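You operate a simulated robot arm through the tools that you are given. There is no shell and no other tool.

The job below is to be done with a simulated robot arm. You get a single attempt, and the scene is never put back.

JOB
Give the shuttle's tray two 30 g pulls of sauce, then top the sauce tank up to about its line.
Fine: use the sauce jug and put it back where it was; leave the lever up and the shuttle at D27; spill hardly any.

It is judged by the outcome, as a careful person would: the job done as asked, and still so three seconds after it is handed in. It fails if anything else is knocked over, pushed out of place, dropped, spilled or broken.

ROBOT AND FRAMES
A 7-joint arm with a fingered hand, fixed in place. Base frame: the origin is on the floor under the middle of its stand, x ahead of it, y to its left, z up; the work surface is at about z = 78. Units: cm, degrees, N and s.
It reaches about 108.9 cm from its shoulder. Its first joint turns from -149.0 to 149.0 degrees. Payload 3.5 kg.
Tool frame: the origin (TCP) lies between the finger pads and is the grasp point; the fingertips stand 3 cm ahead of it; z points along the fingers, y is the line along which they close. The gripper opens to 10.4 cm; its body begins 3.5 cm behind the TCP. The gripper is a hand of 4 fingers: y runs from the thumb to the fingers, the wrist lies at [-1.5, -11, -18.6] in the tool frame, and closing takes about 1.5 s.
Orientation is told as [roll, pitch, yaw] about the base's x, y, z axes, in that order, counted from this pose: with the fingers straight down and the wrist toward the robot, the tool's x, y and z point along [0, 1, 0], [1, 0, 0] and [0, 0, -1] of the base frame.

CONTROLS
- The arm moves only by the tool apply_moves. Its argument "moves" is a list of rows, each a list of 2 entries, a list of its own where there are three numbers: the shift along the tool's x, y, z in cm, then the turn, a rotation vector about the tool's x, y, z in rad. In form: [[[x, y, z], [rx, ry, rz]], ...]. A call has 1 to 20 rows; each row is the pose to reach, as a shift and turn from the pose commanded when the call began, along the tool's axes at that moment. "jaw" is the opening, from 0 (shut) to 1 (fully open), set as the call begins (left out, the last holds). Each row takes 0.2 s and may step no farther than 5 cm and 8.6 degrees from the row before; otherwise, or with a gripper value out of range, the whole call is refused. Where a pose cannot be reached the arm comes as near as it can. A force on the tool above 40 N (or 10 N above the force at the start of the call, whichever is more), or a blocked arm, ends the call early, and 0.2 s more pass. Each finger travels about 4.5 cm/s and halts on what it meets, pressing with about 33 N; the grip force reading is that of the motor and also rises with nothing between the fingers. The clock runs only during rows and for 0.2 s after the last one: add rows that repeat a pose to give the fingers time. It gives the time, the measured TCP pose, the force on the tool (base axes), the opening and the grip force at its end, in the units of the frame above (readings bear some noise), with the torque about the TCP (base axes, N m) and any sound that the robot's microphone picked up.
- Cameras (640 x 400 px; columns grow to the right, rows downward): "scene" is fixed at [39.87, -64.95, 137.78]; the picture's right is [0.86, -0.52, 0.00], its down [-0.21, -0.35, -0.91] and it looks along [0.47, 0.78, -0.41] (base axes); focal length 214 px, centre (320, 200). "wrist" rides on the gripper at [6.1, -9.2, -13] in the tool frame; the picture's right is [-0.81, 0.28, -0.52], its down [-0.53, -0.71, 0.46] and it looks along [-0.24, 0.64, 0.72] (tool axes); focal length 275 px, centre (320, 200). There is no depth. A picture from a camera that has moved, and an enlarged one, comes with that camera's place and axes in the base frame and with its lens.
- snapshot(camera): a new picture of that camera. It takes no simulated time.
- raise_lower(by): slides the trunk up (or, below 0, down) by that many cm; the arm rides with it, the base frame stays. It gives what a move gives, with no picture.
- finger_targets(index, middle, ring, thumb_bend, thumb_turn): sets how far each is bent, from 0 (flat) to 100 (curled in); at 30 the hand is open as for a grip, at 70 the pads meet at the TCP. One left out holds its place. A second passes; each finger stops where it meets its share of the squeeze, and holds until it gets a number again. A gripper value or a shape takes the hand back. It gives what a move gives, with no picture; readings hold the bend of each and the force on the fingers (four entries, about 0 where the hand has none), thumb and palm. thumb_turn goes from beside the hand (0) to across from the fingers (100), as for a grip.
- grasp_type(shape): the hand has 4 fingers and takes this shape, open, in about a second: jaw (thumb against the fingers, like two jaws); tri (thumb and two fingers); tip (a fingertip pinch); poke (one finger out to press); point (the index stretched); flat (the hand flat); cup (the hand cupped); fist (a fist). The gripper value then closes the fingers along that shape, each until it touches; the sizes above hold for jaw. It gives what a move gives, with no picture.
- inspect(camera, box): a new picture of the part [left, top, right, bottom] of that camera's present view, enlarged. It takes no simulated time.
- close_job(): hands the job in; it is judged then, once.

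Places have to be worked out from the pictures, the camera data and where the tool is seen. Open the gripper and draw the arm clear of the work before you hand the job in, unless the task says otherwise.

The tools are called after "Request:" by a JSON object that holds its "method" and its "body". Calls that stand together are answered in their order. apply_moves: Moves the arm, as the interface text tells. Its arguments: {"type":"object","properties":{"moves":{"type":"array"},"jaw":{"type":"number"}},"required":["moves"]} The other tools are called the same way: raise_lower (by) moves the trunk up or down; grasp_type (shape) gives the hand a shape; finger_targets (index, middle, ring, thumb_bend, thumb_turn) moves the fingers one by one; snapshot (camera) takes a picture; inspect (camera, box) takes an enlarged picture of a part of a camera's view; close_job () hands the job in.

At the start:

```text
clock: 0.0
tool_pos: [76.51, -16.99, 143.23]
ee_rot: [0.1, 0.0, 0.1]
force: [-0.3, 0.6, 0.4]
moment: [0.02, -0.03, -0.02]
gripper_width: 10.36
finger_force: 0.1
shape: jaw
bend: [30.0, 30.0, 30.0, 30.0, 98.0]
finger forces: [0.0, 0.0, 0.0, 0.0, 0.1, 0.1]
trunk travel left (down, up): [-65.0, 6.0]
```

scene: 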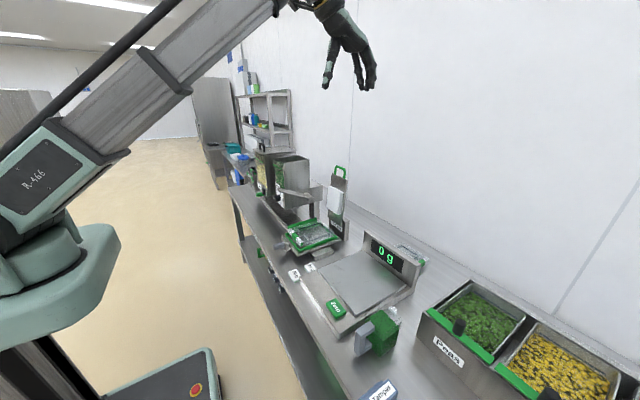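
wrist: 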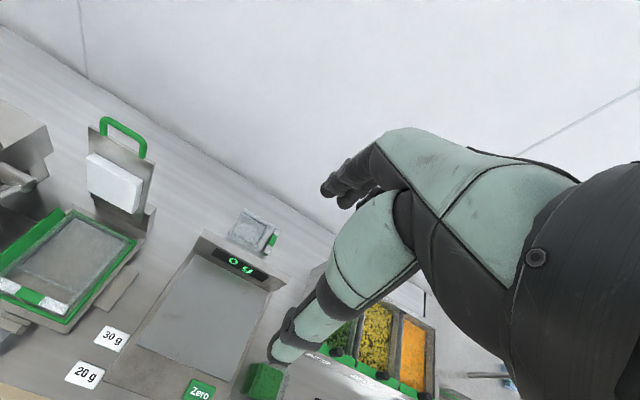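

I'll start by looking more closely at the scene from both cameras.

Request:
{"method": "inspect", "body": {"camera": "scene", "box": [220, 130, 440, 270]}}

Request:
{"method": "inspect", "body": {"camera": "scene", "box": [260, 230, 480, 400]}}

Request:
{"method": "inspect", "body": {"camera": "wrist", "box": [0, 100, 320, 400]}}

Request:
{"method": "inspect", "body": {"camera": "scene", "box": [400, 260, 640, 400]}}

```text
2.86 times, centred on (330, 200) of scene
camera zoom: at [39.87, -64.95, 137.78], right [0.86, -0.52, 0.0], down [-0.21, -0.35, -0.91], along [0.47, 0.78, -0.41], focal length 613 px, centre (291, 200)
```

zoom: 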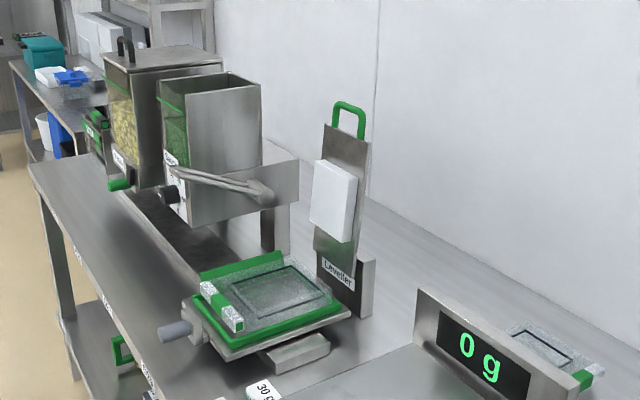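

```text
2.35 times, centred on (370, 315) of scene
camera zoom: at [39.87, -64.95, 137.78], right [0.86, -0.52, 0.0], down [-0.21, -0.35, -0.91], along [0.47, 0.78, -0.41], focal length 505 px, centre (202, -71)
```

zoom: 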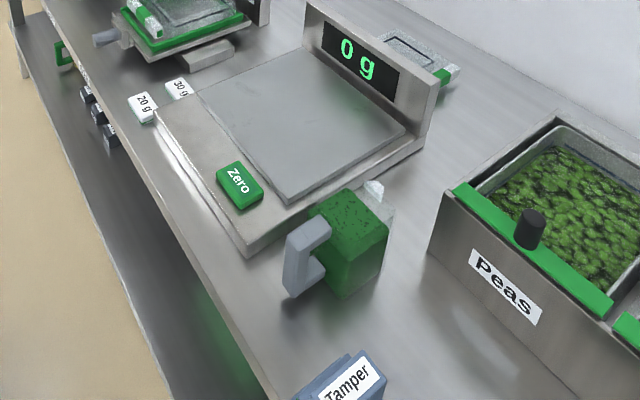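

```text
1.33 times, centred on (160, 250) of wrist
camera zoom: at [67.4, -10.89, 156.38], right [0.28, -0.81, 0.52], down [-0.71, -0.53, -0.46], along [0.64, -0.24, -0.72], focal length 367 px, centre (533, 133)
```

zoom: 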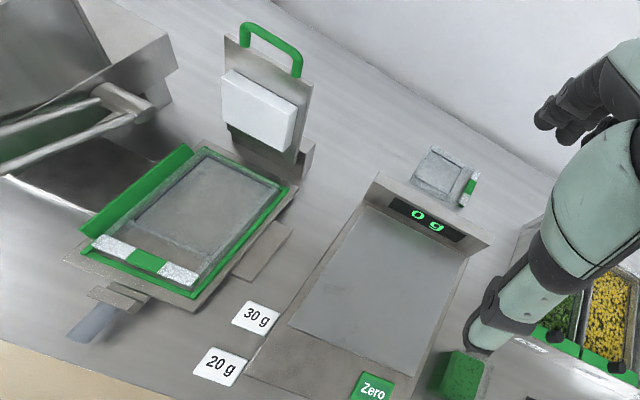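

```text
2.67 times, centred on (520, 330) of scene
camera zoom: at [39.87, -64.95, 137.78], right [0.86, -0.52, 0.0], down [-0.21, -0.35, -0.91], along [0.47, 0.78, -0.41], focal length 572 px, centre (-213, -147)
```

zoom: 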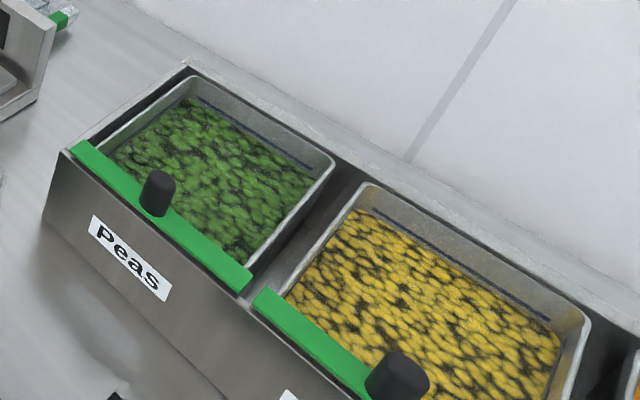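

Let me zoom in further on the dispensers and the rail labels.

Request:
{"method": "inspect", "body": {"camera": "scene", "box": [225, 140, 325, 210]}}

Request:
{"method": "inspect", "body": {"camera": "scene", "box": [225, 190, 345, 270]}}

Request:
{"method": "inspect", "body": {"camera": "scene", "box": [270, 210, 350, 260]}}

Request:
{"method": "inspect", "body": {"camera": "wrist", "box": [0, 90, 160, 190]}}

Request:
{"method": "inspect", "body": {"camera": "scene", "box": [330, 290, 430, 360]}}

```text
5.71 times, centred on (275, 175) of scene
camera zoom: at [39.87, -64.95, 137.78], right [0.86, -0.52, 0.0], down [-0.21, -0.35, -0.91], along [0.47, 0.78, -0.41], focal length 1226 px, centre (577, 343)
```

zoom: 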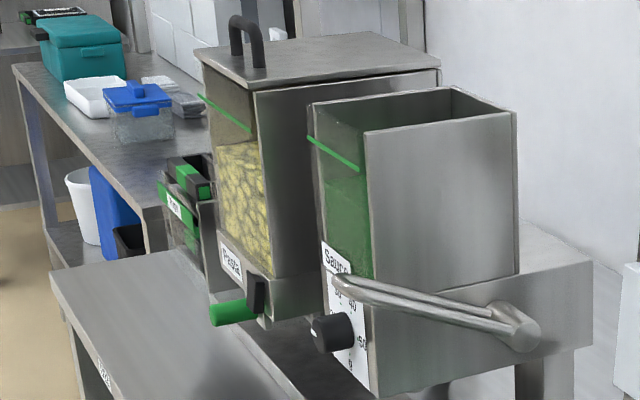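

```text
5.00 times, centred on (285, 230) of scene
camera zoom: at [39.87, -64.95, 137.78], right [0.86, -0.52, 0.0], down [-0.21, -0.35, -0.91], along [0.47, 0.78, -0.41], focal length 1072 px, centre (495, 50)
```

zoom: 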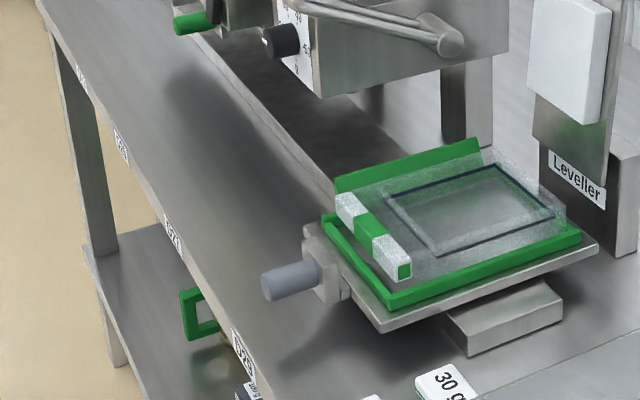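

```text
8.00 times, centred on (310, 235) of scene
camera zoom: at [39.87, -64.95, 137.78], right [0.86, -0.52, 0.0], down [-0.21, -0.35, -0.91], along [0.47, 0.78, -0.41], focal length 1716 px, centre (400, -80)
```

zoom: 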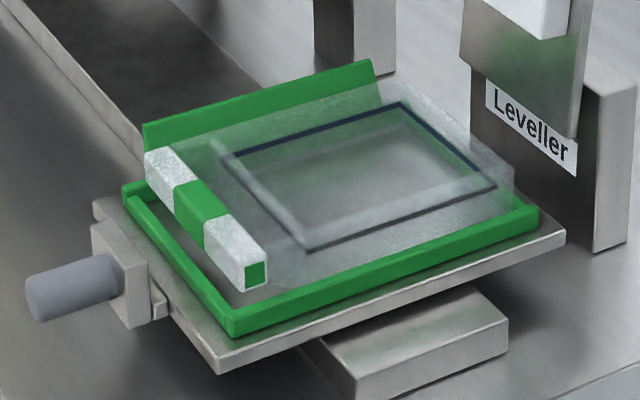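

```text
4.00 times, centred on (80, 140) of wrist
camera zoom: at [67.4, -10.89, 156.38], right [0.28, -0.81, 0.52], down [-0.71, -0.53, -0.46], along [0.64, -0.24, -0.72], focal length 1101 px, centre (1280, 440)
```

zoom: 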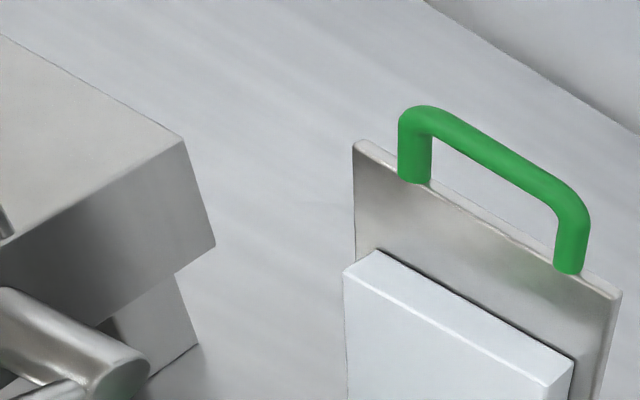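

```text
5.71 times, centred on (380, 325) of scene
camera zoom: at [39.87, -64.95, 137.78], right [0.86, -0.52, 0.0], down [-0.21, -0.35, -0.91], along [0.47, 0.78, -0.41], focal length 1226 px, centre (-23, -514)
```

zoom: 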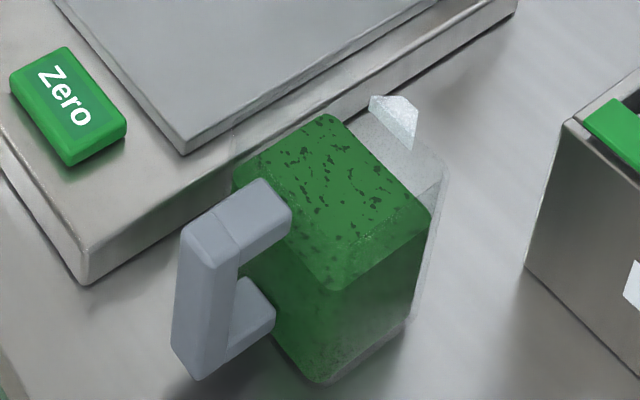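

Request:
{"method": "inspect", "body": {"camera": "scene", "box": [240, 195, 264, 210]}}

Request:
{"method": "inspect", "body": {"camera": "scene", "box": [250, 222, 290, 272]}}

Request:
{"method": "inspect", "body": {"camera": "scene", "box": [270, 180, 300, 212]}}

Request:
{"method": "inspect", "body": {"camera": "scene", "box": [260, 260, 320, 310]}}

```text
16.00 times, centred on (252, 202) of scene
camera zoom: at [39.87, -64.95, 137.78], right [0.86, -0.52, 0.0], down [-0.21, -0.35, -0.91], along [0.47, 0.78, -0.41], focal length 3432 px, centre (1408, 160)
```

zoom: 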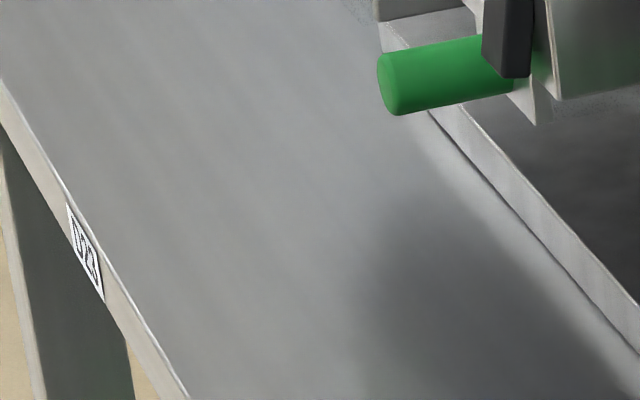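

```text
8.00 times, centred on (270, 247) of scene
camera zoom: at [39.87, -64.95, 137.78], right [0.86, -0.52, 0.0], down [-0.21, -0.35, -0.91], along [0.47, 0.78, -0.41], focal length 1716 px, centre (720, -176)
```

zoom: 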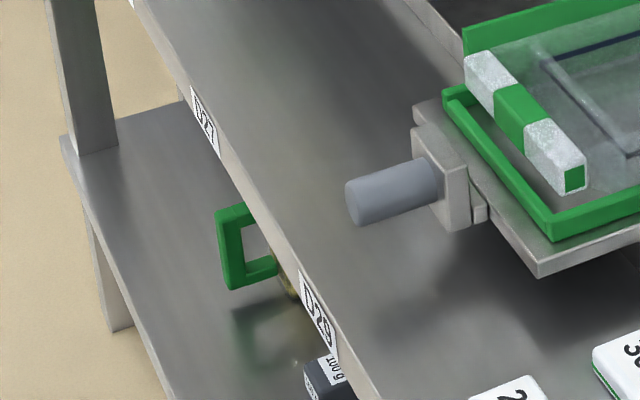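

```text
12.50 times, centred on (285, 196) of scene
camera zoom: at [39.87, -64.95, 137.78], right [0.86, -0.52, 0.0], down [-0.21, -0.35, -0.91], along [0.47, 0.78, -0.41], focal length 2681 px, centre (758, 250)
```

zoom: 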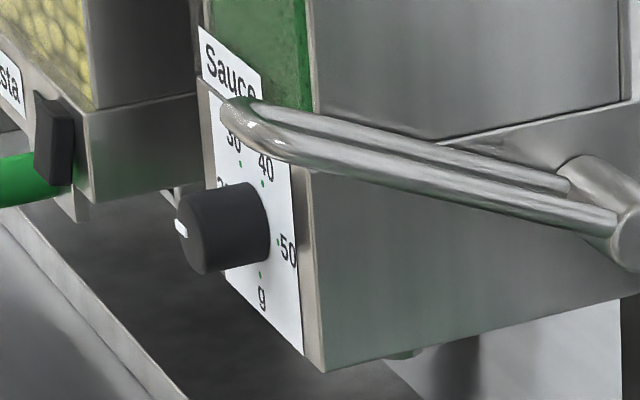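

```text
8.00 times, centred on (290, 285) of scene
camera zoom: at [39.87, -64.95, 137.78], right [0.86, -0.52, 0.0], down [-0.21, -0.35, -0.91], along [0.47, 0.78, -0.41], focal length 1716 px, centre (560, -480)
```

zoom: 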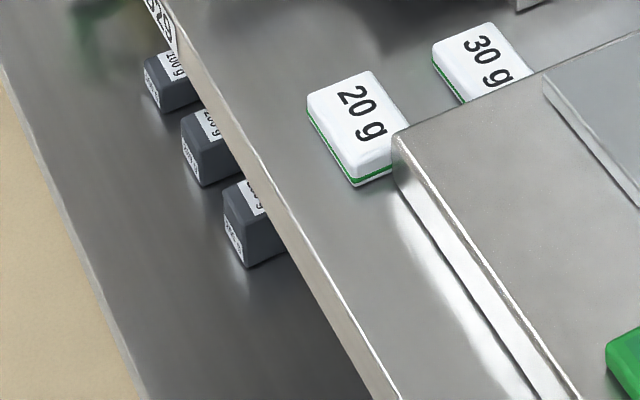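

The sauce tank (dial, lever, green line) seems to sit by D27, while the shuttle is at about D29. I'll move the hand back to the left in free air so that the wrist camera can look at the sauce dispenser from the front.

Request:
{"method": "apply_moves", "body": {"moves": [[[2.75, -1.65, 1.9], [-0.052, 0, 0]], [[5.5, -3.3, 3.8], [-0.105, 0, 0]], [[8.25, -4.95, 5.7], [-0.157, 0, 0]], [[11, -6.6, 7.6], [-0.21, 0, 0]], [[13.75, -8.25, 9.5], [-0.262, 0, 0]], [[16.5, -9.9, 11.4], [-0.314, 0, 0]], [[19.25, -11.55, 13.3], [-0.367, 0, 0]], [[22, -13.2, 15.2], [-0.419, 0, 0]], [[24.75, -14.85, 17.1], [-0.471, 0, 0]], [[27.5, -16.5, 19], [-0.524, 0, 0]], [[30.25, -18.15, 20.9], [-0.576, 0, 0]], [[33, -19.8, 22.8], [-0.628, 0, 0]], [[35.75, -21.45, 24.7], [-0.681, 0, 0]], [[38.5, -23.1, 26.6], [-0.733, 0, 0]], [[41.25, -24.75, 28.5], [-0.785, 0, 0]], [[44, -26.4, 30.4], [-0.838, 0, 0]]]}}

```text
clock: 3.4
tool_pos: [53.9, 31.37, 113.15]
ee_rot: [0.0, -48.2, 0.1]
force: [0.6, 0.9, 0.5]
moment: [-0.01, 0.02, -0.01]
gripper_width: 10.39
finger_force: 0.2
shape: jaw
bend: [30.0, 30.0, 30.0, 30.0, 98.0]
finger forces: [0.0, 0.0, 0.1, 0.1, 0.0, 0.0]
out of reach, approached as far as the arm can: row 11, 12, 13, 14, 15, 16
trunk travel left (down, up): [-65.0, 6.0]
```

Request:
{"method": "snapshot", "body": {"camera": "wrist"}}

Request:
{"method": "snapshot", "body": {"camera": "scene"}}

```text
taken
camera wrist: at [38.2, 37.5, 114.96], right [-0.2, -0.81, 0.55], down [-0.14, -0.53, -0.83], along [0.97, -0.24, 0.0], focal length 275 px, centre (320, 200)
```

wrist: 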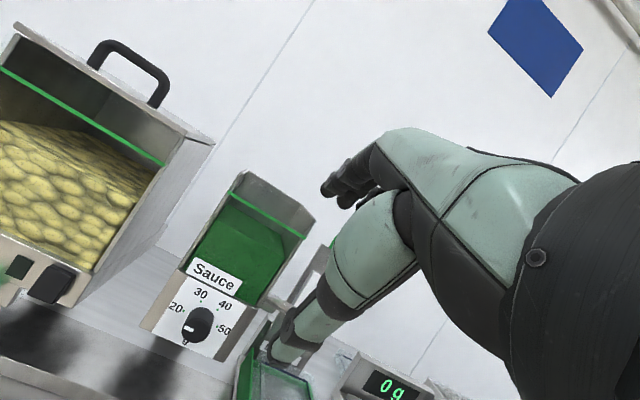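

```text
taken
```

scene: 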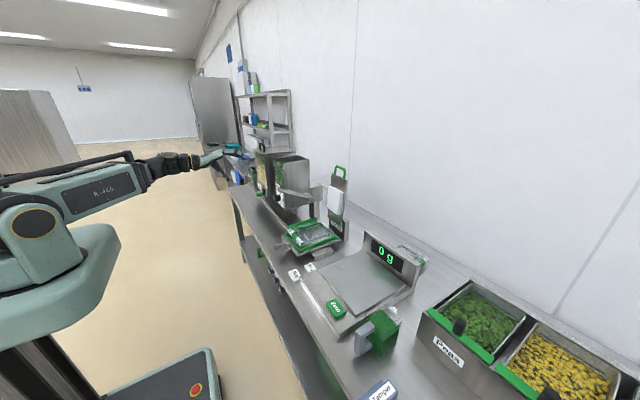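

Request:
{"method": "inspect", "body": {"camera": "wrist", "box": [130, 160, 330, 380]}}

Request:
{"method": "inspect", "body": {"camera": "wrist", "box": [160, 260, 250, 350]}}

```text
1.82 times, centred on (230, 270) of wrist
camera zoom: at [38.2, 37.5, 114.96], right [-0.2, -0.81, 0.55], down [-0.14, -0.53, -0.83], along [0.97, -0.24, 0.0], focal length 500 px, centre (484, 73)
```

zoom: 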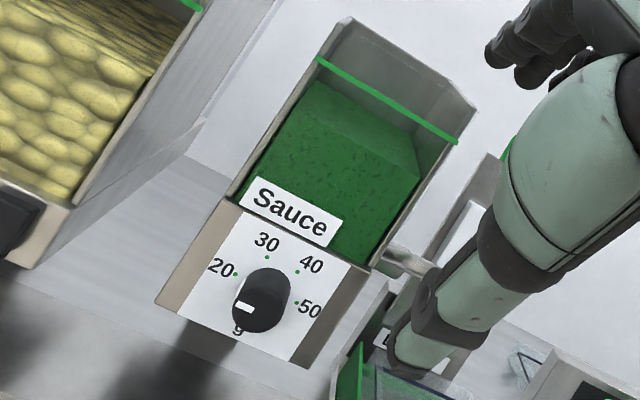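

```text
4.44 times, centred on (205, 305) of wrist
camera zoom: at [38.2, 37.5, 114.96], right [-0.2, -0.81, 0.55], down [-0.14, -0.53, -0.83], along [0.97, -0.24, 0.0], focal length 1224 px, centre (831, -267)
```

zoom: 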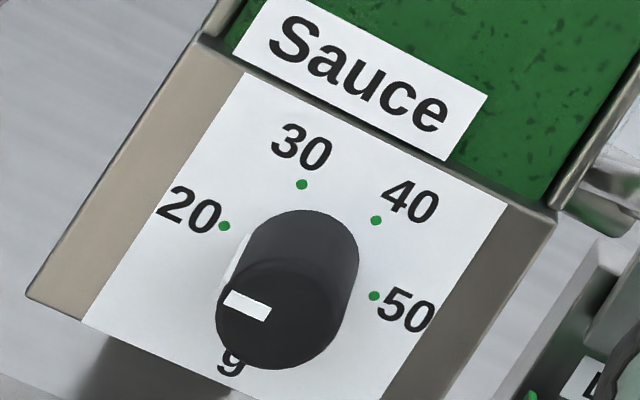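

The dial pointer is at 20 g, so it has to be turned 60° clockwise to 30 g. Next I'll look at the shuttle from the front, moving the hand to about (64, 0, 113) with the fingers down again.

Request:
{"method": "apply_moves", "body": {"moves": [[[-2.74, 0.95, 1.02], [0.084, 0, 0]], [[-5.48, 1.89, 2.04], [0.168, 0, 0]], [[-8.22, 2.84, 3.06], [0.251, 0, 0]], [[-10.96, 3.78, 4.08], [0.335, 0, 0]], [[-13.7, 4.73, 5.1], [0.419, 0, 0]], [[-16.44, 5.67, 6.12], [0.503, 0, 0]], [[-19.18, 6.62, 7.14], [0.587, 0, 0]], [[-21.92, 7.56, 8.16], [0.67, 0, 0]], [[-24.66, 8.51, 9.18], [0.754, 0, 0]], [[-27.4, 9.45, 10.2], [0.838, 0, 0]]]}}

Request:
{"method": "snapshot", "body": {"camera": "wrist"}}

```text
clock: 5.6
tool_pos: [68.05, 3.88, 113.31]
ee_rot: [-0.1, 0.0, 0.1]
force: [-0.8, 1.0, 0.0]
moment: [0.0, -0.02, -0.02]
gripper_width: 10.36
finger_force: 0.0
shape: jaw
bend: [30.0, 30.0, 30.0, 30.0, 98.0]
finger forces: [0.1, 0.0, 0.1, 0.1, 0.1, 0.0]
out of reach, approached as far as the arm can: row 1, 2, 3
trunk travel left (down, up): [-65.0, 6.0]
```

```text
taken
camera wrist: at [58.82, 9.92, 126.29], right [0.28, -0.81, 0.52], down [-0.71, -0.53, -0.45], along [0.64, -0.24, -0.73], focal length 275 px, centre (320, 200)
```

wrist: 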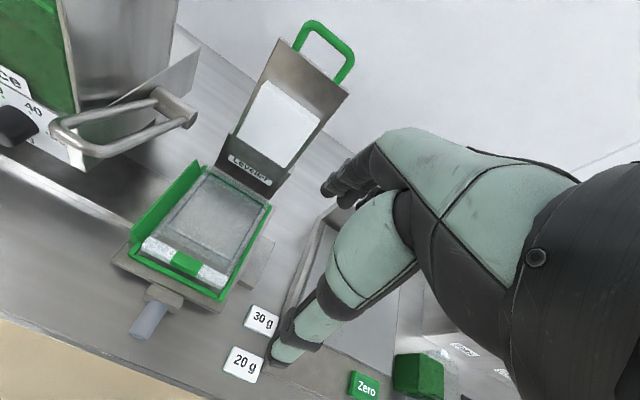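

Request:
{"method": "inspect", "body": {"camera": "wrist", "box": [0, 40, 220, 180]}}

Request:
{"method": "inspect", "body": {"camera": "wrist", "box": [90, 150, 290, 350]}}

Request:
{"method": "inspect", "body": {"camera": "scene", "box": [265, 160, 335, 220]}}

```text
2.86 times, centred on (110, 110) of wrist
camera zoom: at [58.82, 9.92, 126.29], right [0.28, -0.81, 0.52], down [-0.71, -0.53, -0.45], along [0.64, -0.24, -0.73], focal length 786 px, centre (920, 457)
```

zoom: 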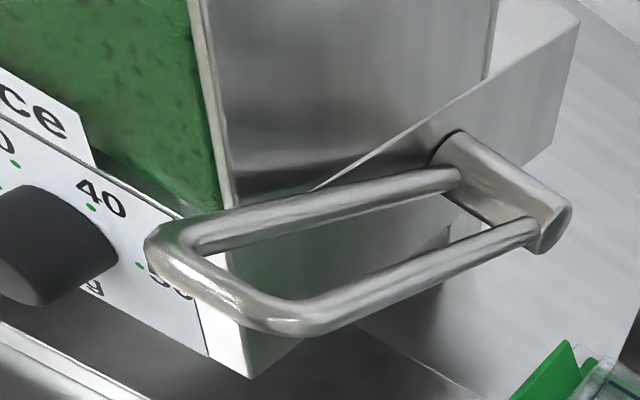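

```text
2.00 times, centred on (190, 250) of wrist
camera zoom: at [58.82, 9.92, 126.29], right [0.28, -0.81, 0.52], down [-0.71, -0.53, -0.45], along [0.64, -0.24, -0.73], focal length 551 px, centre (580, 100)
```

zoom: 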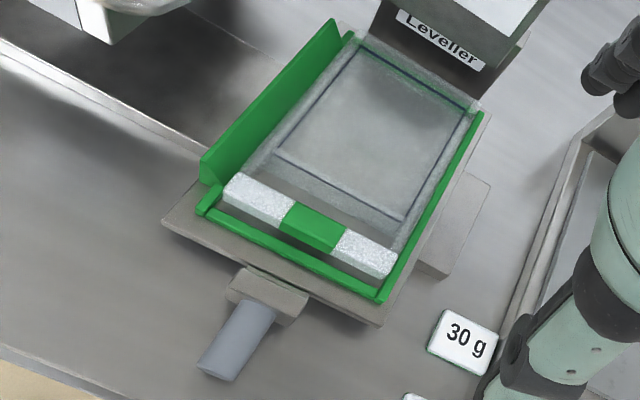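

```text
6.67 times, centred on (300, 190) of scene
camera zoom: at [39.87, -64.95, 137.78], right [0.86, -0.52, 0.0], down [-0.21, -0.35, -0.91], along [0.47, 0.78, -0.41], focal length 1430 px, centre (453, 267)
```

zoom: 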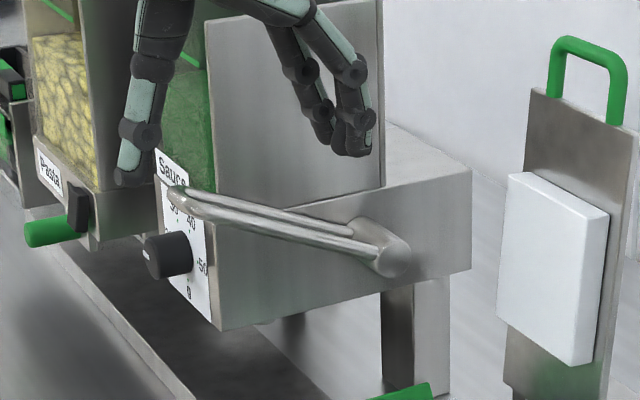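

The lever is a U-loop on the tank's right side; its front bar is near (71, 23, 101.5) and the pivot near (87, 21.5, 94). Next I'll get a view of the edge labels with the dial and shuttle, staying in free air.

Request:
{"method": "apply_moves", "body": {"moves": [[[2, -4, 0], [-0.04, 0, 0]], [[5, -7.5, 1], [-0.08, 0, 0]], [[8.5, -10, 3], [-0.12, 0, 0]], [[12.5, -12, 5], [-0.16, 0, 0]], [[16.5, -13, 7], [-0.2, 0, 0]], [[21.1, -13, 9.3], [-0.262, 0, 0]]]}}

Request:
{"method": "snapshot", "body": {"camera": "wrist"}}

```text
refused: row 6 steps farther than a row can; nothing moved
```

```text
taken
camera wrist: at [58.82, 9.92, 126.29], right [0.28, -0.81, 0.52], down [-0.71, -0.53, -0.45], along [0.64, -0.24, -0.73], focal length 275 px, centre (320, 200)
```

wrist: 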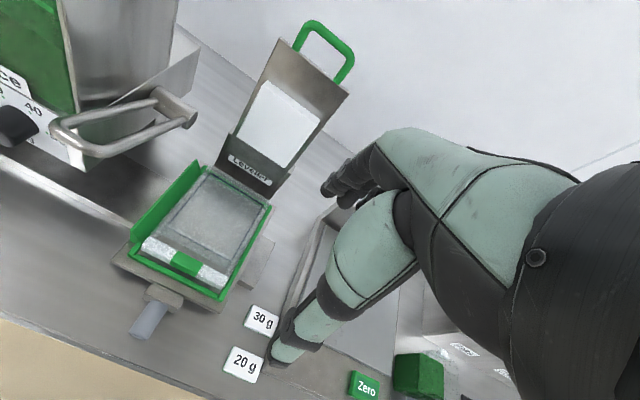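

The last row's step was too long, so nothing moved. I'll resend the same path with one more row.

Request:
{"method": "apply_moves", "body": {"moves": [[[2, -4, 0], [-0.04, 0, 0]], [[5, -7.5, 1], [-0.08, 0, 0]], [[8.5, -10, 3], [-0.12, 0, 0]], [[12, -12, 5], [-0.16, 0, 0]], [[15, -13, 6.5], [-0.2, 0, 0]], [[18, -13, 8], [-0.23, 0, 0]], [[21.1, -13, 9.3], [-0.262, 0, 0]]]}}

Request:
{"method": "snapshot", "body": {"camera": "wrist"}}

```text
clock: 7.2
tool_pos: [54.79, 25.06, 103.97]
ee_rot: [-0.1, -15.2, 0.0]
force: [-1.2, 0.2, 0.2]
moment: [-0.01, 0.01, -0.01]
gripper_width: 10.34
finger_force: 0.1
shape: jaw
bend: [30.0, 30.0, 30.0, 30.0, 98.0]
finger forces: [0.1, 0.0, 0.0, 0.0, 0.0, 0.1]
out of reach, approached as far as the arm can: row 5
trunk travel left (down, up): [-65.0, 6.0]
```

```text
taken
camera wrist: at [42.62, 31.15, 114.2], right [0.13, -0.81, 0.57], down [-0.57, -0.53, -0.63], along [0.81, -0.24, -0.53], focal length 275 px, centre (320, 200)
```

wrist: 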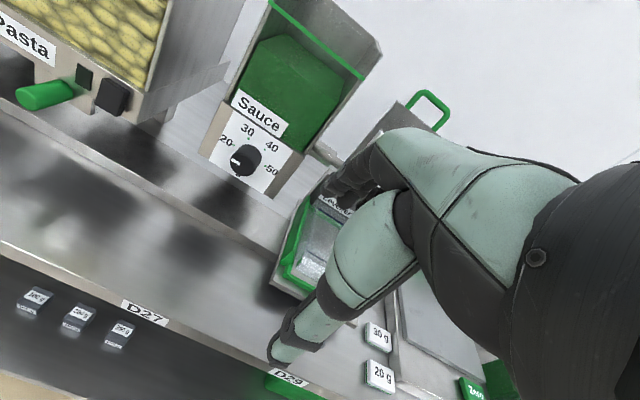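

From this view D27 works out at y≈32.8, in line with the dial, and D29 at y≈12. I'll zoom in to refine the dial position and the label row.

Request:
{"method": "inspect", "body": {"camera": "wrist", "box": [200, 80, 300, 200]}}

Request:
{"method": "inspect", "body": {"camera": "wrist", "box": [90, 260, 330, 400]}}

Request:
{"method": "inspect", "body": {"camera": "wrist", "box": [220, 0, 440, 140]}}

```text
3.33 times, centred on (250, 140) of wrist
camera zoom: at [42.62, 31.15, 114.2], right [0.13, -0.81, 0.57], down [-0.57, -0.53, -0.63], along [0.81, -0.24, -0.53], focal length 918 px, centre (553, 400)
```

zoom: 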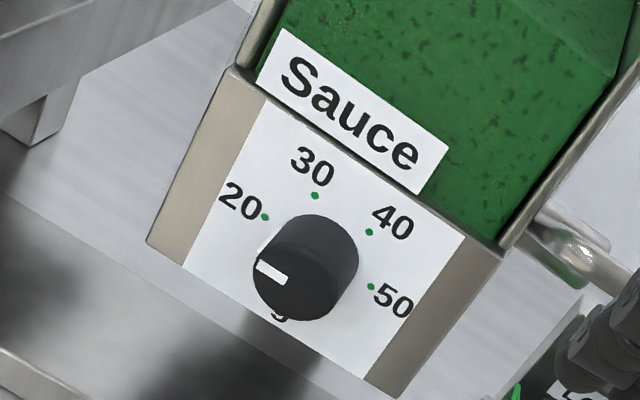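

```text
2.67 times, centred on (210, 330) of wrist
camera zoom: at [42.62, 31.15, 114.2], right [0.13, -0.81, 0.57], down [-0.57, -0.53, -0.63], along [0.81, -0.24, -0.53], focal length 734 px, centre (613, -147)
```

zoom: 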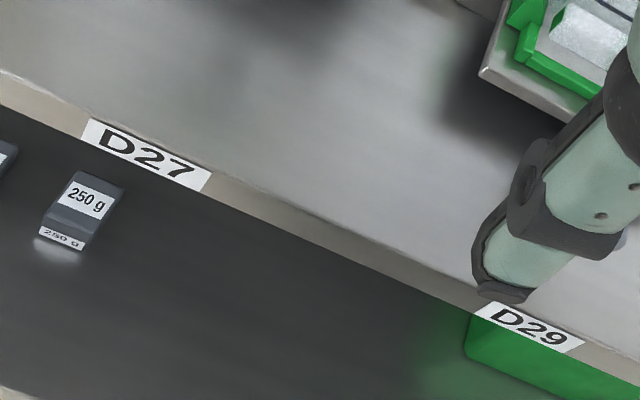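

```text
2.86 times, centred on (330, 70) of wrist
camera zoom: at [42.62, 31.15, 114.2], right [0.13, -0.81, 0.57], down [-0.57, -0.53, -0.63], along [0.81, -0.24, -0.53], focal length 786 px, centre (291, 571)
```

zoom: 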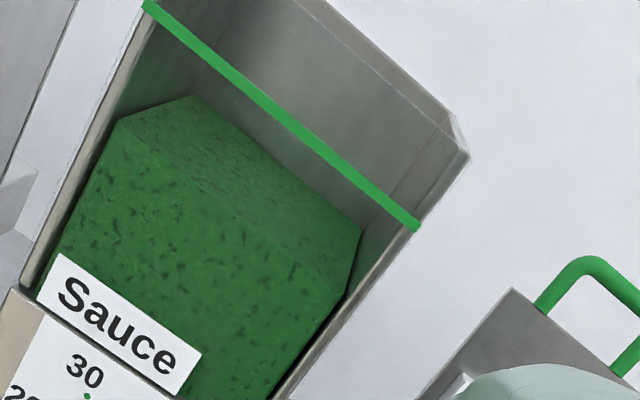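

Refined: the knob's front centre is about (71.8, 33.0, 93.25) and the panel is at x≈74. I'll point the fingers forward (pitch -90) in front of the counter, still in free air.

Request:
{"method": "apply_moves", "body": {"moves": [[[0.2, 0.12, 0.76], [-0.1306, 0, 0]], [[0.4, 0.25, 1.52], [-0.2611, 0, 0]], [[0.6, 0.37, 2.28], [-0.3917, 0, 0]], [[0.8, 0.5, 3.04], [-0.5222, 0, 0]], [[1.0, 0.62, 3.8], [-0.6528, 0, 0]], [[1.2, 0.75, 4.56], [-0.7833, 0, 0]], [[1.4, 0.87, 5.32], [-0.9139, 0, 0]], [[1.6, 1.0, 6.08], [-1.0444, 0, 0]], [[1.8, 1.12, 6.84], [-1.175, 0, 0]], [[2.0, 1.25, 7.6], [-1.3055, 0, 0]]]}}

Request:
{"method": "snapshot", "body": {"camera": "scene"}}

Request:
{"method": "snapshot", "body": {"camera": "wrist"}}

```text
clock: 9.4
tool_pos: [58.11, 27.02, 96.93]
ee_rot: [-20.9, -89.8, 21.0]
force: [0.7, 0.1, 0.0]
moment: [-0.02, -0.01, 0.01]
gripper_width: 10.39
finger_force: 0.0
shape: jaw
bend: [30.0, 30.0, 30.0, 30.0, 98.0]
finger forces: [0.0, 0.1, 0.0, 0.0, 0.0, 0.0]
out of reach, approached as far as the arm can: row 2, 3, 4
trunk travel left (down, up): [-65.0, 6.0]
```

```text
taken
```

scene: 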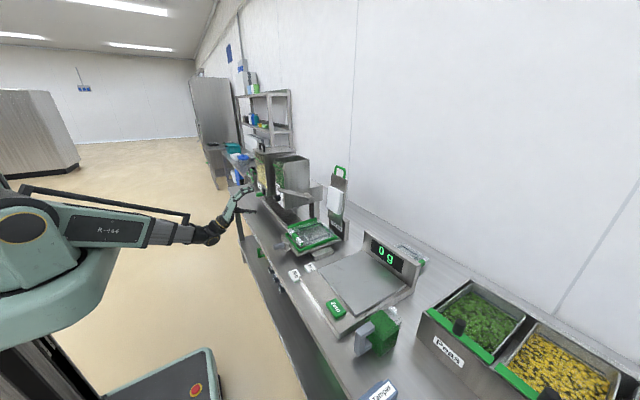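

```text
taken
camera wrist: at [45.02, 33.13, 87.81], right [-0.52, -0.81, 0.28], down [0.46, -0.53, -0.71], along [0.73, -0.24, 0.64], focal length 275 px, centre (320, 200)
```

wrist: 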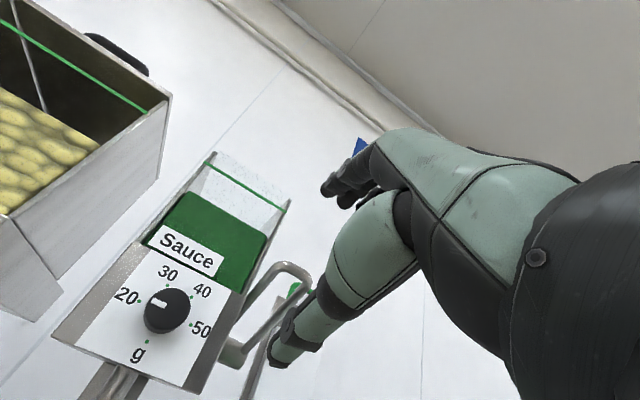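

The hand points forward now. I'll roll it by -60° about the finger axis and line it up in front of the dial, jaws about two-thirds open.

Request:
{"method": "apply_moves", "body": {"moves": [[[0.75, -0.46, 0.5], [0, 0, -0.131]], [[1.5, -0.92, 1.0], [0, 0, -0.262]], [[2.25, -1.38, 1.5], [0, 0, -0.393]], [[3.0, -1.84, 2.0], [0, 0, -0.524]], [[3.75, -2.3, 2.5], [0, 0, -0.654]], [[4.5, -2.76, 3.0], [0, 0, -0.785]], [[5.25, -3.22, 3.5], [0, 0, -0.916]], [[6.0, -3.68, 4.0], [0, 0, -1.047]]], "jaw": 0.65}}

Request:
{"method": "snapshot", "body": {"camera": "wrist"}}

Request:
{"method": "inspect", "body": {"camera": "scene", "box": [200, 150, 340, 250]}}

```text
clock: 11.2
tool_pos: [58.15, 38.72, 94.49]
ee_rot: [-88.2, -30.2, 85.3]
force: [0.4, -0.1, -0.6]
moment: [-0.01, -0.03, -0.02]
gripper_width: 6.79
finger_force: 0.1
shape: jaw
bend: [28.0, 39.0, 35.0, 62.0, 100.0]
finger forces: [0.0, 0.0, 0.0, 0.0, 0.0, 0.0]
out of reach, approached as far as the arm can: row 4, 5, 6, 7, 8
trunk travel left (down, up): [-65.0, 6.0]
```

```text
taken
camera wrist: at [44.65, 34.71, 84.88], right [-0.51, -0.14, 0.85], down [0.4, -0.91, 0.09], along [0.77, 0.38, 0.52], focal length 275 px, centre (320, 200)
```

wrist: 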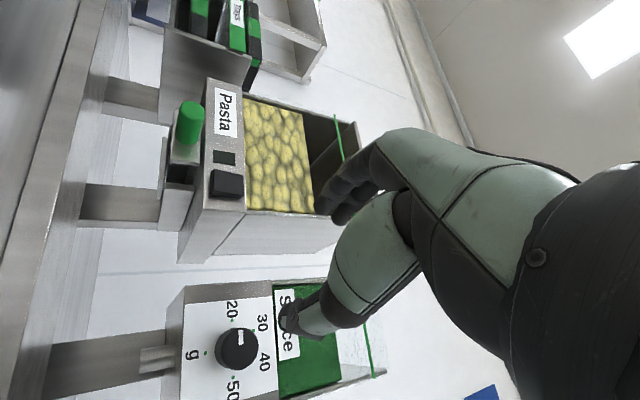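

```text
4.00 times, centred on (270, 200) of scene
camera zoom: at [39.87, -64.95, 137.78], right [0.86, -0.52, 0.0], down [-0.21, -0.35, -0.91], along [0.47, 0.78, -0.41], focal length 858 px, centre (520, 200)
```

zoom: 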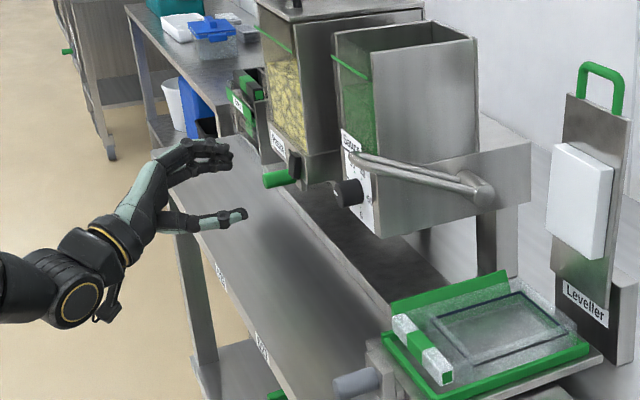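

The reach limit left the hand about 6 cm off, although the orientation is nearly right. I'll unroll 30° while moving towards the dial and see whether the arm follows.

Request:
{"method": "apply_moves", "body": {"moves": [[[-0.3, -0.93, 0.97], [0, 0, 0.087]], [[-0.6, -1.86, 1.95], [0, 0, 0.175]], [[-0.9, -2.79, 2.92], [0, 0, 0.262]], [[-1.2, -3.71, 3.9], [0, 0, 0.349]], [[-1.5, -4.64, 4.87], [0, 0, 0.436]], [[-1.79, -5.57, 5.85], [0, 0, 0.524]]]}}

```text
clock: 12.6
tool_pos: [63.62, 32.65, 93.06]
ee_rot: [-86.9, -60.5, 83.5]
force: [0.3, -0.4, 0.3]
moment: [-0.02, 0.02, 0.03]
gripper_width: 6.76
finger_force: 0.0
shape: jaw
bend: [28.0, 39.0, 35.0, 62.0, 100.0]
finger forces: [0.0, 0.1, 0.0, 0.1, 0.1, 0.0]
trunk travel left (down, up): [-65.0, 6.0]
```

That orientation is reachable. Before moving in I'll check how the thumb and fingers sit relative to the dial.

Request:
{"method": "snapshot", "body": {"camera": "wrist"}}

Request:
{"method": "inspect", "body": {"camera": "scene", "box": [220, 150, 320, 230]}}

```text
taken
camera wrist: at [50.48, 34.29, 82.3], right [-0.54, -0.53, 0.65], down [0.39, -0.84, -0.37], along [0.75, 0.05, 0.66], focal length 275 px, centre (320, 200)
```

wrist: 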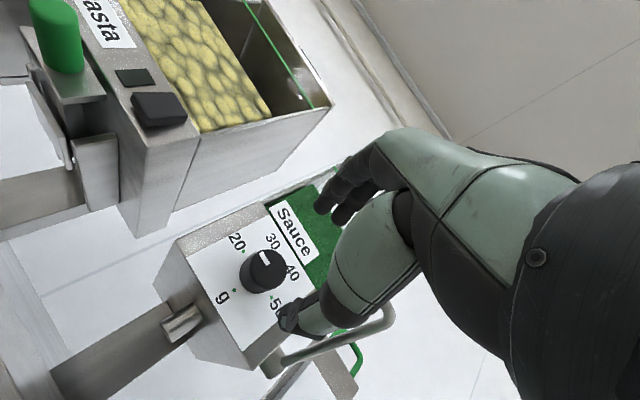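

```text
5.00 times, centred on (270, 190) of scene
camera zoom: at [39.87, -64.95, 137.78], right [0.86, -0.52, 0.0], down [-0.21, -0.35, -0.91], along [0.47, 0.78, -0.41], focal length 1072 px, centre (570, 250)
```

zoom: 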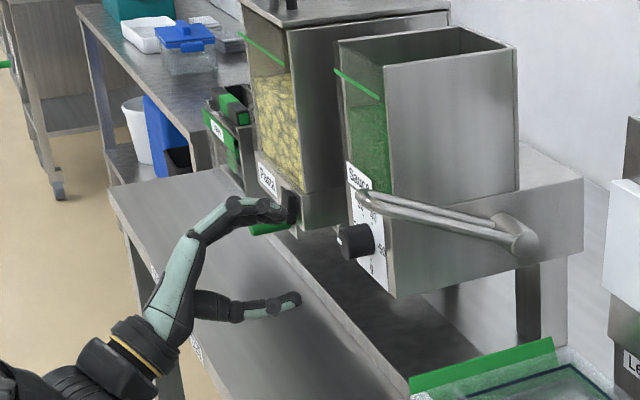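

The thumb is below and the fingers above, roughly centred on the knob. I'll advance to x≈70, straightening the small tilt, then stop before closing.

Request:
{"method": "apply_moves", "body": {"moves": [[[0.13, 0.18, 1.6], [-0.014, 0.011, 0]], [[0.25, 0.35, 3.2], [-0.028, 0.022, 0]], [[0.38, 0.53, 4.8], [-0.042, 0.033, 0]], [[0.5, 0.7, 6.4], [-0.0557, 0.0446, 0]]]}}

Request:
{"method": "snapshot", "body": {"camera": "wrist"}}

Request:
{"method": "inspect", "body": {"camera": "scene", "box": [240, 160, 320, 220]}}

```text
clock: 13.6
tool_pos: [68.53, 35.95, 93.46]
ee_rot: [-87.7, -61.5, 85.6]
force: [0.2, 0.2, -0.1]
moment: [0.01, -0.02, -0.01]
gripper_width: 6.79
finger_force: 0.0
shape: jaw
bend: [28.0, 39.0, 35.0, 62.0, 100.0]
finger forces: [0.0, 0.0, 0.0, 0.1, 0.0, 0.1]
out of reach, approached as far as the arm can: row 2, 3, 4
trunk travel left (down, up): [-65.0, 6.0]
```

```text
taken
camera wrist: at [55.44, 37.4, 82.7], right [-0.53, -0.56, 0.64], down [0.41, -0.83, -0.38], along [0.74, 0.06, 0.67], focal length 275 px, centre (320, 200)
```

wrist: 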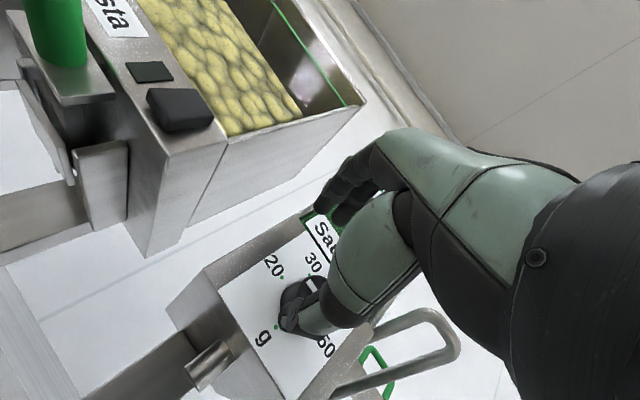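

```text
6.67 times, centred on (280, 190) of scene
camera zoom: at [39.87, -64.95, 137.78], right [0.86, -0.52, 0.0], down [-0.21, -0.35, -0.91], along [0.47, 0.78, -0.41], focal length 1430 px, centre (587, 267)
```

zoom: 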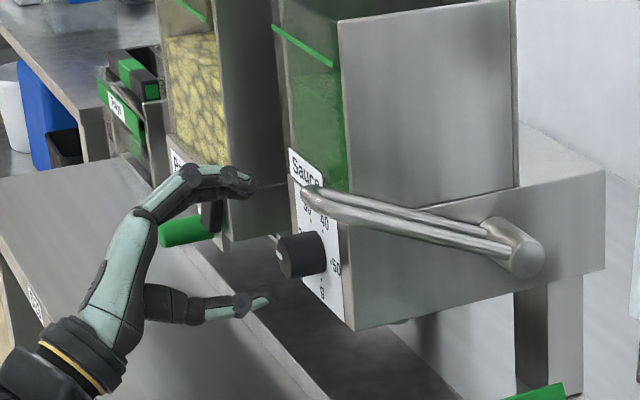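

The arm drifts about 3 cm towards +y at this roll, so it is at a joint limit there. I'll back off and try zero roll (thumb straight below, fingers above) in front of the dial.

Request:
{"method": "apply_moves", "body": {"moves": [[[-0.3, -0.2, -1.5], [0, 0, 0.04]], [[-0.8, -0.5, -3.0], [0, 0, 0.1]], [[-1.4, -0.9, -4.5], [0, 0, 0.2]], [[-2.0, -1.3, -5.38], [0, 0, 0.3]], [[-2.6, -1.65, -5.38], [0, 0, 0.4]], [[-3.11, -1.98, -5.38], [0, 0, 0.497]]]}}

```text
clock: 15.0
tool_pos: [63.02, 32.15, 93.15]
ee_rot: [-90.2, -89.2, 90.0]
force: [1.2, -0.2, 0.1]
moment: [0.02, -0.03, -0.01]
gripper_width: 6.79
finger_force: 0.1
shape: jaw
bend: [28.0, 39.0, 35.0, 62.0, 100.0]
finger forces: [0.0, 0.1, 0.1, 0.0, 0.1, 0.0]
out of reach, approached as far as the arm can: row 1
trunk travel left (down, up): [-65.0, 6.0]
```

Orientation is now square to the panel. I'll go in straight along x to the dial.

Request:
{"method": "apply_moves", "body": {"moves": [[[0.3, 0.0, 2.0], [0, 0, 0]], [[0.6, 0.1, 4.0], [0, 0, 0]], [[0.85, 0.1, 5.8], [0, 0, 0]], [[0.85, 0.1, 7.0], [0, 0, 0]]]}}

Request:
{"method": "snapshot", "body": {"camera": "wrist"}}

Request:
{"method": "inspect", "body": {"camera": "scene", "box": [240, 160, 320, 220]}}

```text
clock: 16.0
tool_pos: [70.08, 32.82, 93.29]
ee_rot: [-88.0, -89.0, 87.9]
force: [0.7, 0.3, -0.1]
moment: [0.0, 0.0, -0.04]
gripper_width: 6.81
finger_force: 0.1
shape: jaw
bend: [28.0, 39.0, 35.0, 62.0, 100.0]
finger forces: [0.1, 0.1, 0.0, 0.0, 0.0, 0.0]
trunk travel left (down, up): [-65.0, 6.0]
```

```text
taken
camera wrist: at [57.12, 38.84, 84.01], right [-0.52, -0.8, 0.29], down [0.45, -0.55, -0.7], along [0.72, -0.23, 0.65], focal length 275 px, centre (320, 200)
```

wrist: 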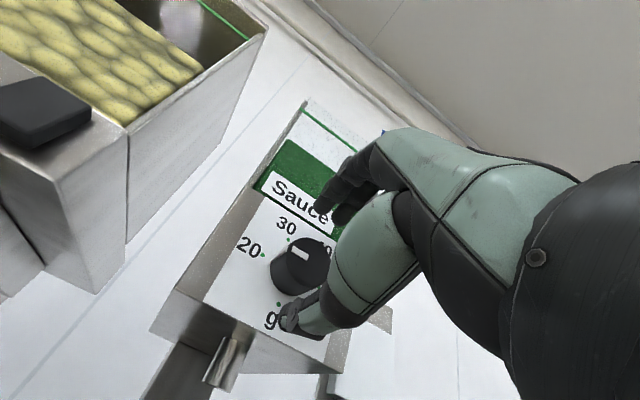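

```text
6.67 times, centred on (280, 190) of scene
camera zoom: at [39.87, -64.95, 137.78], right [0.86, -0.52, 0.0], down [-0.21, -0.35, -0.91], along [0.47, 0.78, -0.41], focal length 1430 px, centre (587, 267)
```

zoom: 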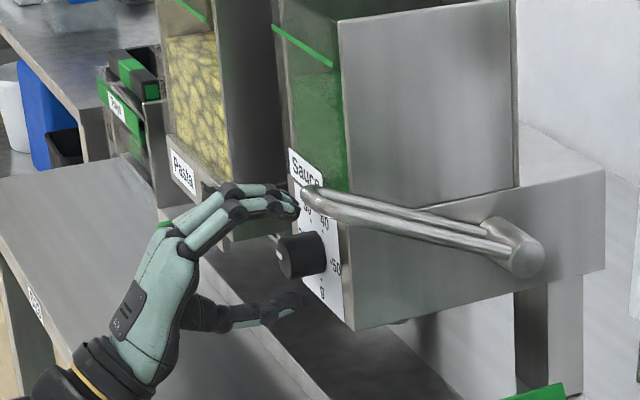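

Request:
{"method": "inspect", "body": {"camera": "wrist", "box": [230, 170, 390, 350]}}

Request:
{"method": "inspect", "body": {"camera": "scene", "box": [262, 175, 292, 215]}}

```text
2.22 times, centred on (310, 260) of wrist
camera zoom: at [57.12, 38.84, 84.01], right [-0.52, -0.8, 0.29], down [0.45, -0.55, -0.7], along [0.72, -0.23, 0.65], focal length 612 px, centre (342, 67)
```

zoom: 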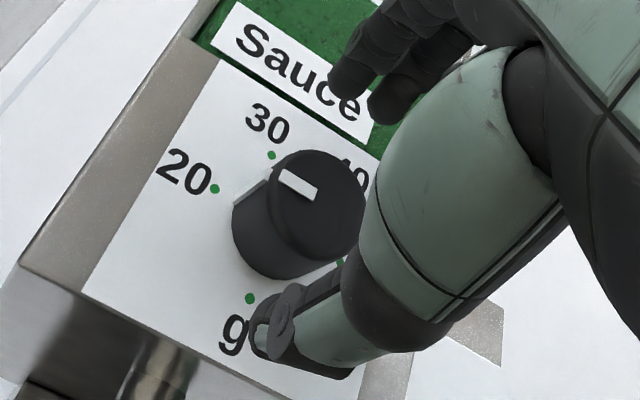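

```text
10.00 times, centred on (277, 195) of scene
camera zoom: at [39.87, -64.95, 137.78], right [0.86, -0.52, 0.0], down [-0.21, -0.35, -0.91], along [0.47, 0.78, -0.41], focal length 2145 px, centre (750, 250)
```

zoom: 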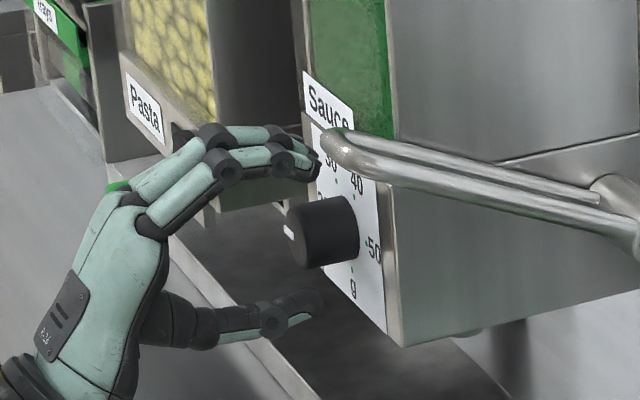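

I'll nudge down 0.4 and +y 0.3 to centre on the knob, then close the jaws on it.

Request:
{"method": "apply_moves", "body": {"moves": [[[0.3, -0.4, 0.1], [0, 0, 0]], [[0.3, -0.4, 0.1], [0, 0, 0]]]}}

Request:
{"method": "apply_moves", "body": {"moves": [[[0, 0, 0], [0, 0, 0]], [[0, 0, 0], [0, 0, 0]], [[0, 0, 0], [0, 0, 0]], [[0, 0, 0], [0, 0, 0]], [[0, 0, 0], [0, 0, 0]], [[0, 0, 0], [0, 0, 0]], [[0, 0, 0], [0, 0, 0]]], "jaw": 0.0}}

Request:
{"method": "inspect", "body": {"camera": "wrist", "box": [230, 170, 390, 350]}}

Request:
{"method": "inspect", "body": {"camera": "scene", "box": [262, 175, 292, 215]}}

```text
clock: 16.6
tool_pos: [70.1, 33.19, 92.91]
ee_rot: [-89.2, -89.0, 89.1]
force: [-0.2, -0.3, 0.1]
moment: [0.01, 0.03, -0.01]
gripper_width: 6.82
finger_force: 0.0
shape: jaw
bend: [28.0, 39.0, 35.0, 62.0, 100.0]
finger forces: [0.0, 0.0, 0.0, 0.0, 0.0, 0.0]
trunk travel left (down, up): [-65.0, 6.0]
```

```text
clock: 18.2
tool_pos: [70.29, 33.26, 92.89]
ee_rot: [-87.1, -88.9, 87.1]
force: [0.2, 0.4, -5.1]
moment: [0.02, 0.08, 0.03]
gripper_width: 2.55
finger_force: 33.7
shape: jaw
bend: [73.0, 60.0, 65.0, 74.0, 100.0]
finger forces: [16.3, 9.2, 0.1, 0.0, 29.9, 0.0]
trunk travel left (down, up): [-65.0, 6.0]
```

```text
2.22 times, centred on (310, 260) of wrist
camera zoom: at [57.23, 39.17, 83.61], right [-0.52, -0.8, 0.29], down [0.45, -0.55, -0.7], along [0.72, -0.23, 0.65], focal length 612 px, centre (342, 67)
```

zoom: 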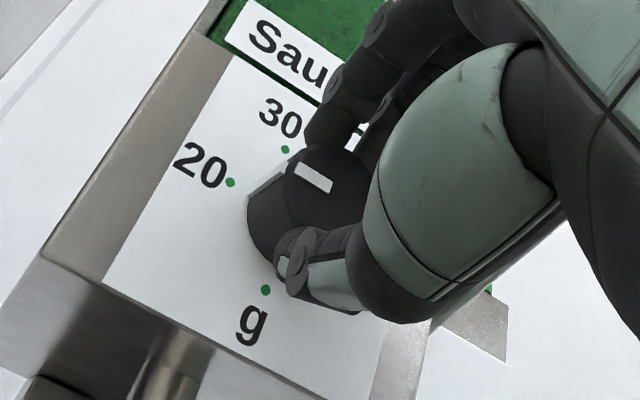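

```text
10.00 times, centred on (277, 195) of scene
camera zoom: at [39.87, -64.95, 137.78], right [0.86, -0.52, 0.0], down [-0.21, -0.35, -0.91], along [0.47, 0.78, -0.41], focal length 2145 px, centre (750, 250)
```

zoom: 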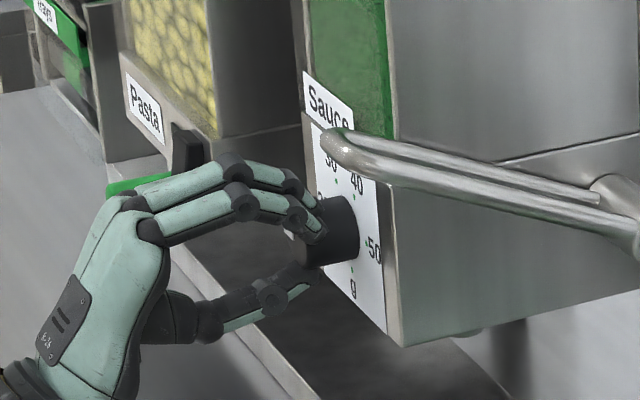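

Gripped firmly on the knob (thumb 30 N, two fingers). I'll turn about the finger axis clockwise, first by 30°, and check that the knob follows.

Request:
{"method": "apply_moves", "body": {"moves": [[[0, 0, 0], [0, 0, 0.105]], [[0, 0, 0], [0, 0, 0.21]], [[0, 0, 0], [0, 0, 0.314]], [[0, 0, 0], [0, 0, 0.419]], [[0, 0, 0], [0, 0, 0.524]]]}}

Request:
{"method": "inspect", "body": {"camera": "wrist", "box": [230, 170, 390, 350]}}

Request:
{"method": "inspect", "body": {"camera": "scene", "box": [262, 175, 292, 215]}}

```text
clock: 19.4
tool_pos: [70.18, 33.11, 92.93]
ee_rot: [90.0, -60.9, -90.2]
force: [0.0, -0.5, -1.0]
moment: [-0.07, -0.01, -0.04]
gripper_width: 2.48
finger_force: 33.2
shape: jaw
bend: [73.0, 59.0, 65.0, 74.0, 100.0]
finger forces: [17.0, 11.7, 0.0, 0.1, 28.7, 0.0]
trunk travel left (down, up): [-65.0, 6.0]
```

```text
2.22 times, centred on (310, 260) of wrist
camera zoom: at [57.25, 43.0, 87.91], right [-0.52, -0.84, -0.15], down [0.46, -0.12, -0.88], along [0.72, -0.53, 0.45], focal length 612 px, centre (342, 67)
```

zoom: 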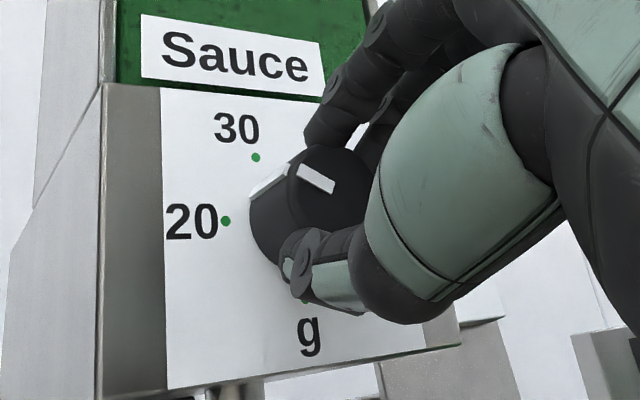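

```text
10.00 times, centred on (277, 195) of scene
camera zoom: at [39.87, -64.95, 137.78], right [0.86, -0.52, 0.0], down [-0.21, -0.35, -0.91], along [0.47, 0.78, -0.41], focal length 2145 px, centre (750, 250)
```

zoom: 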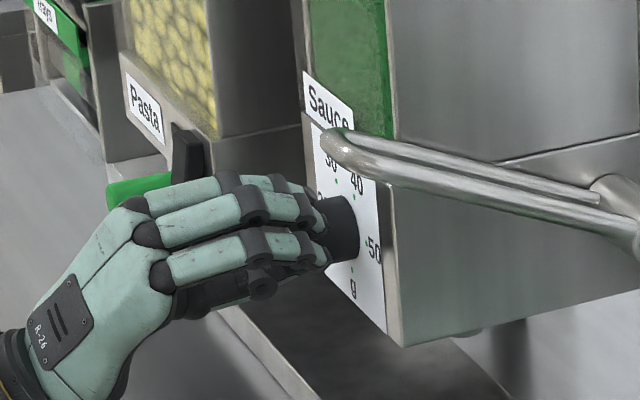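

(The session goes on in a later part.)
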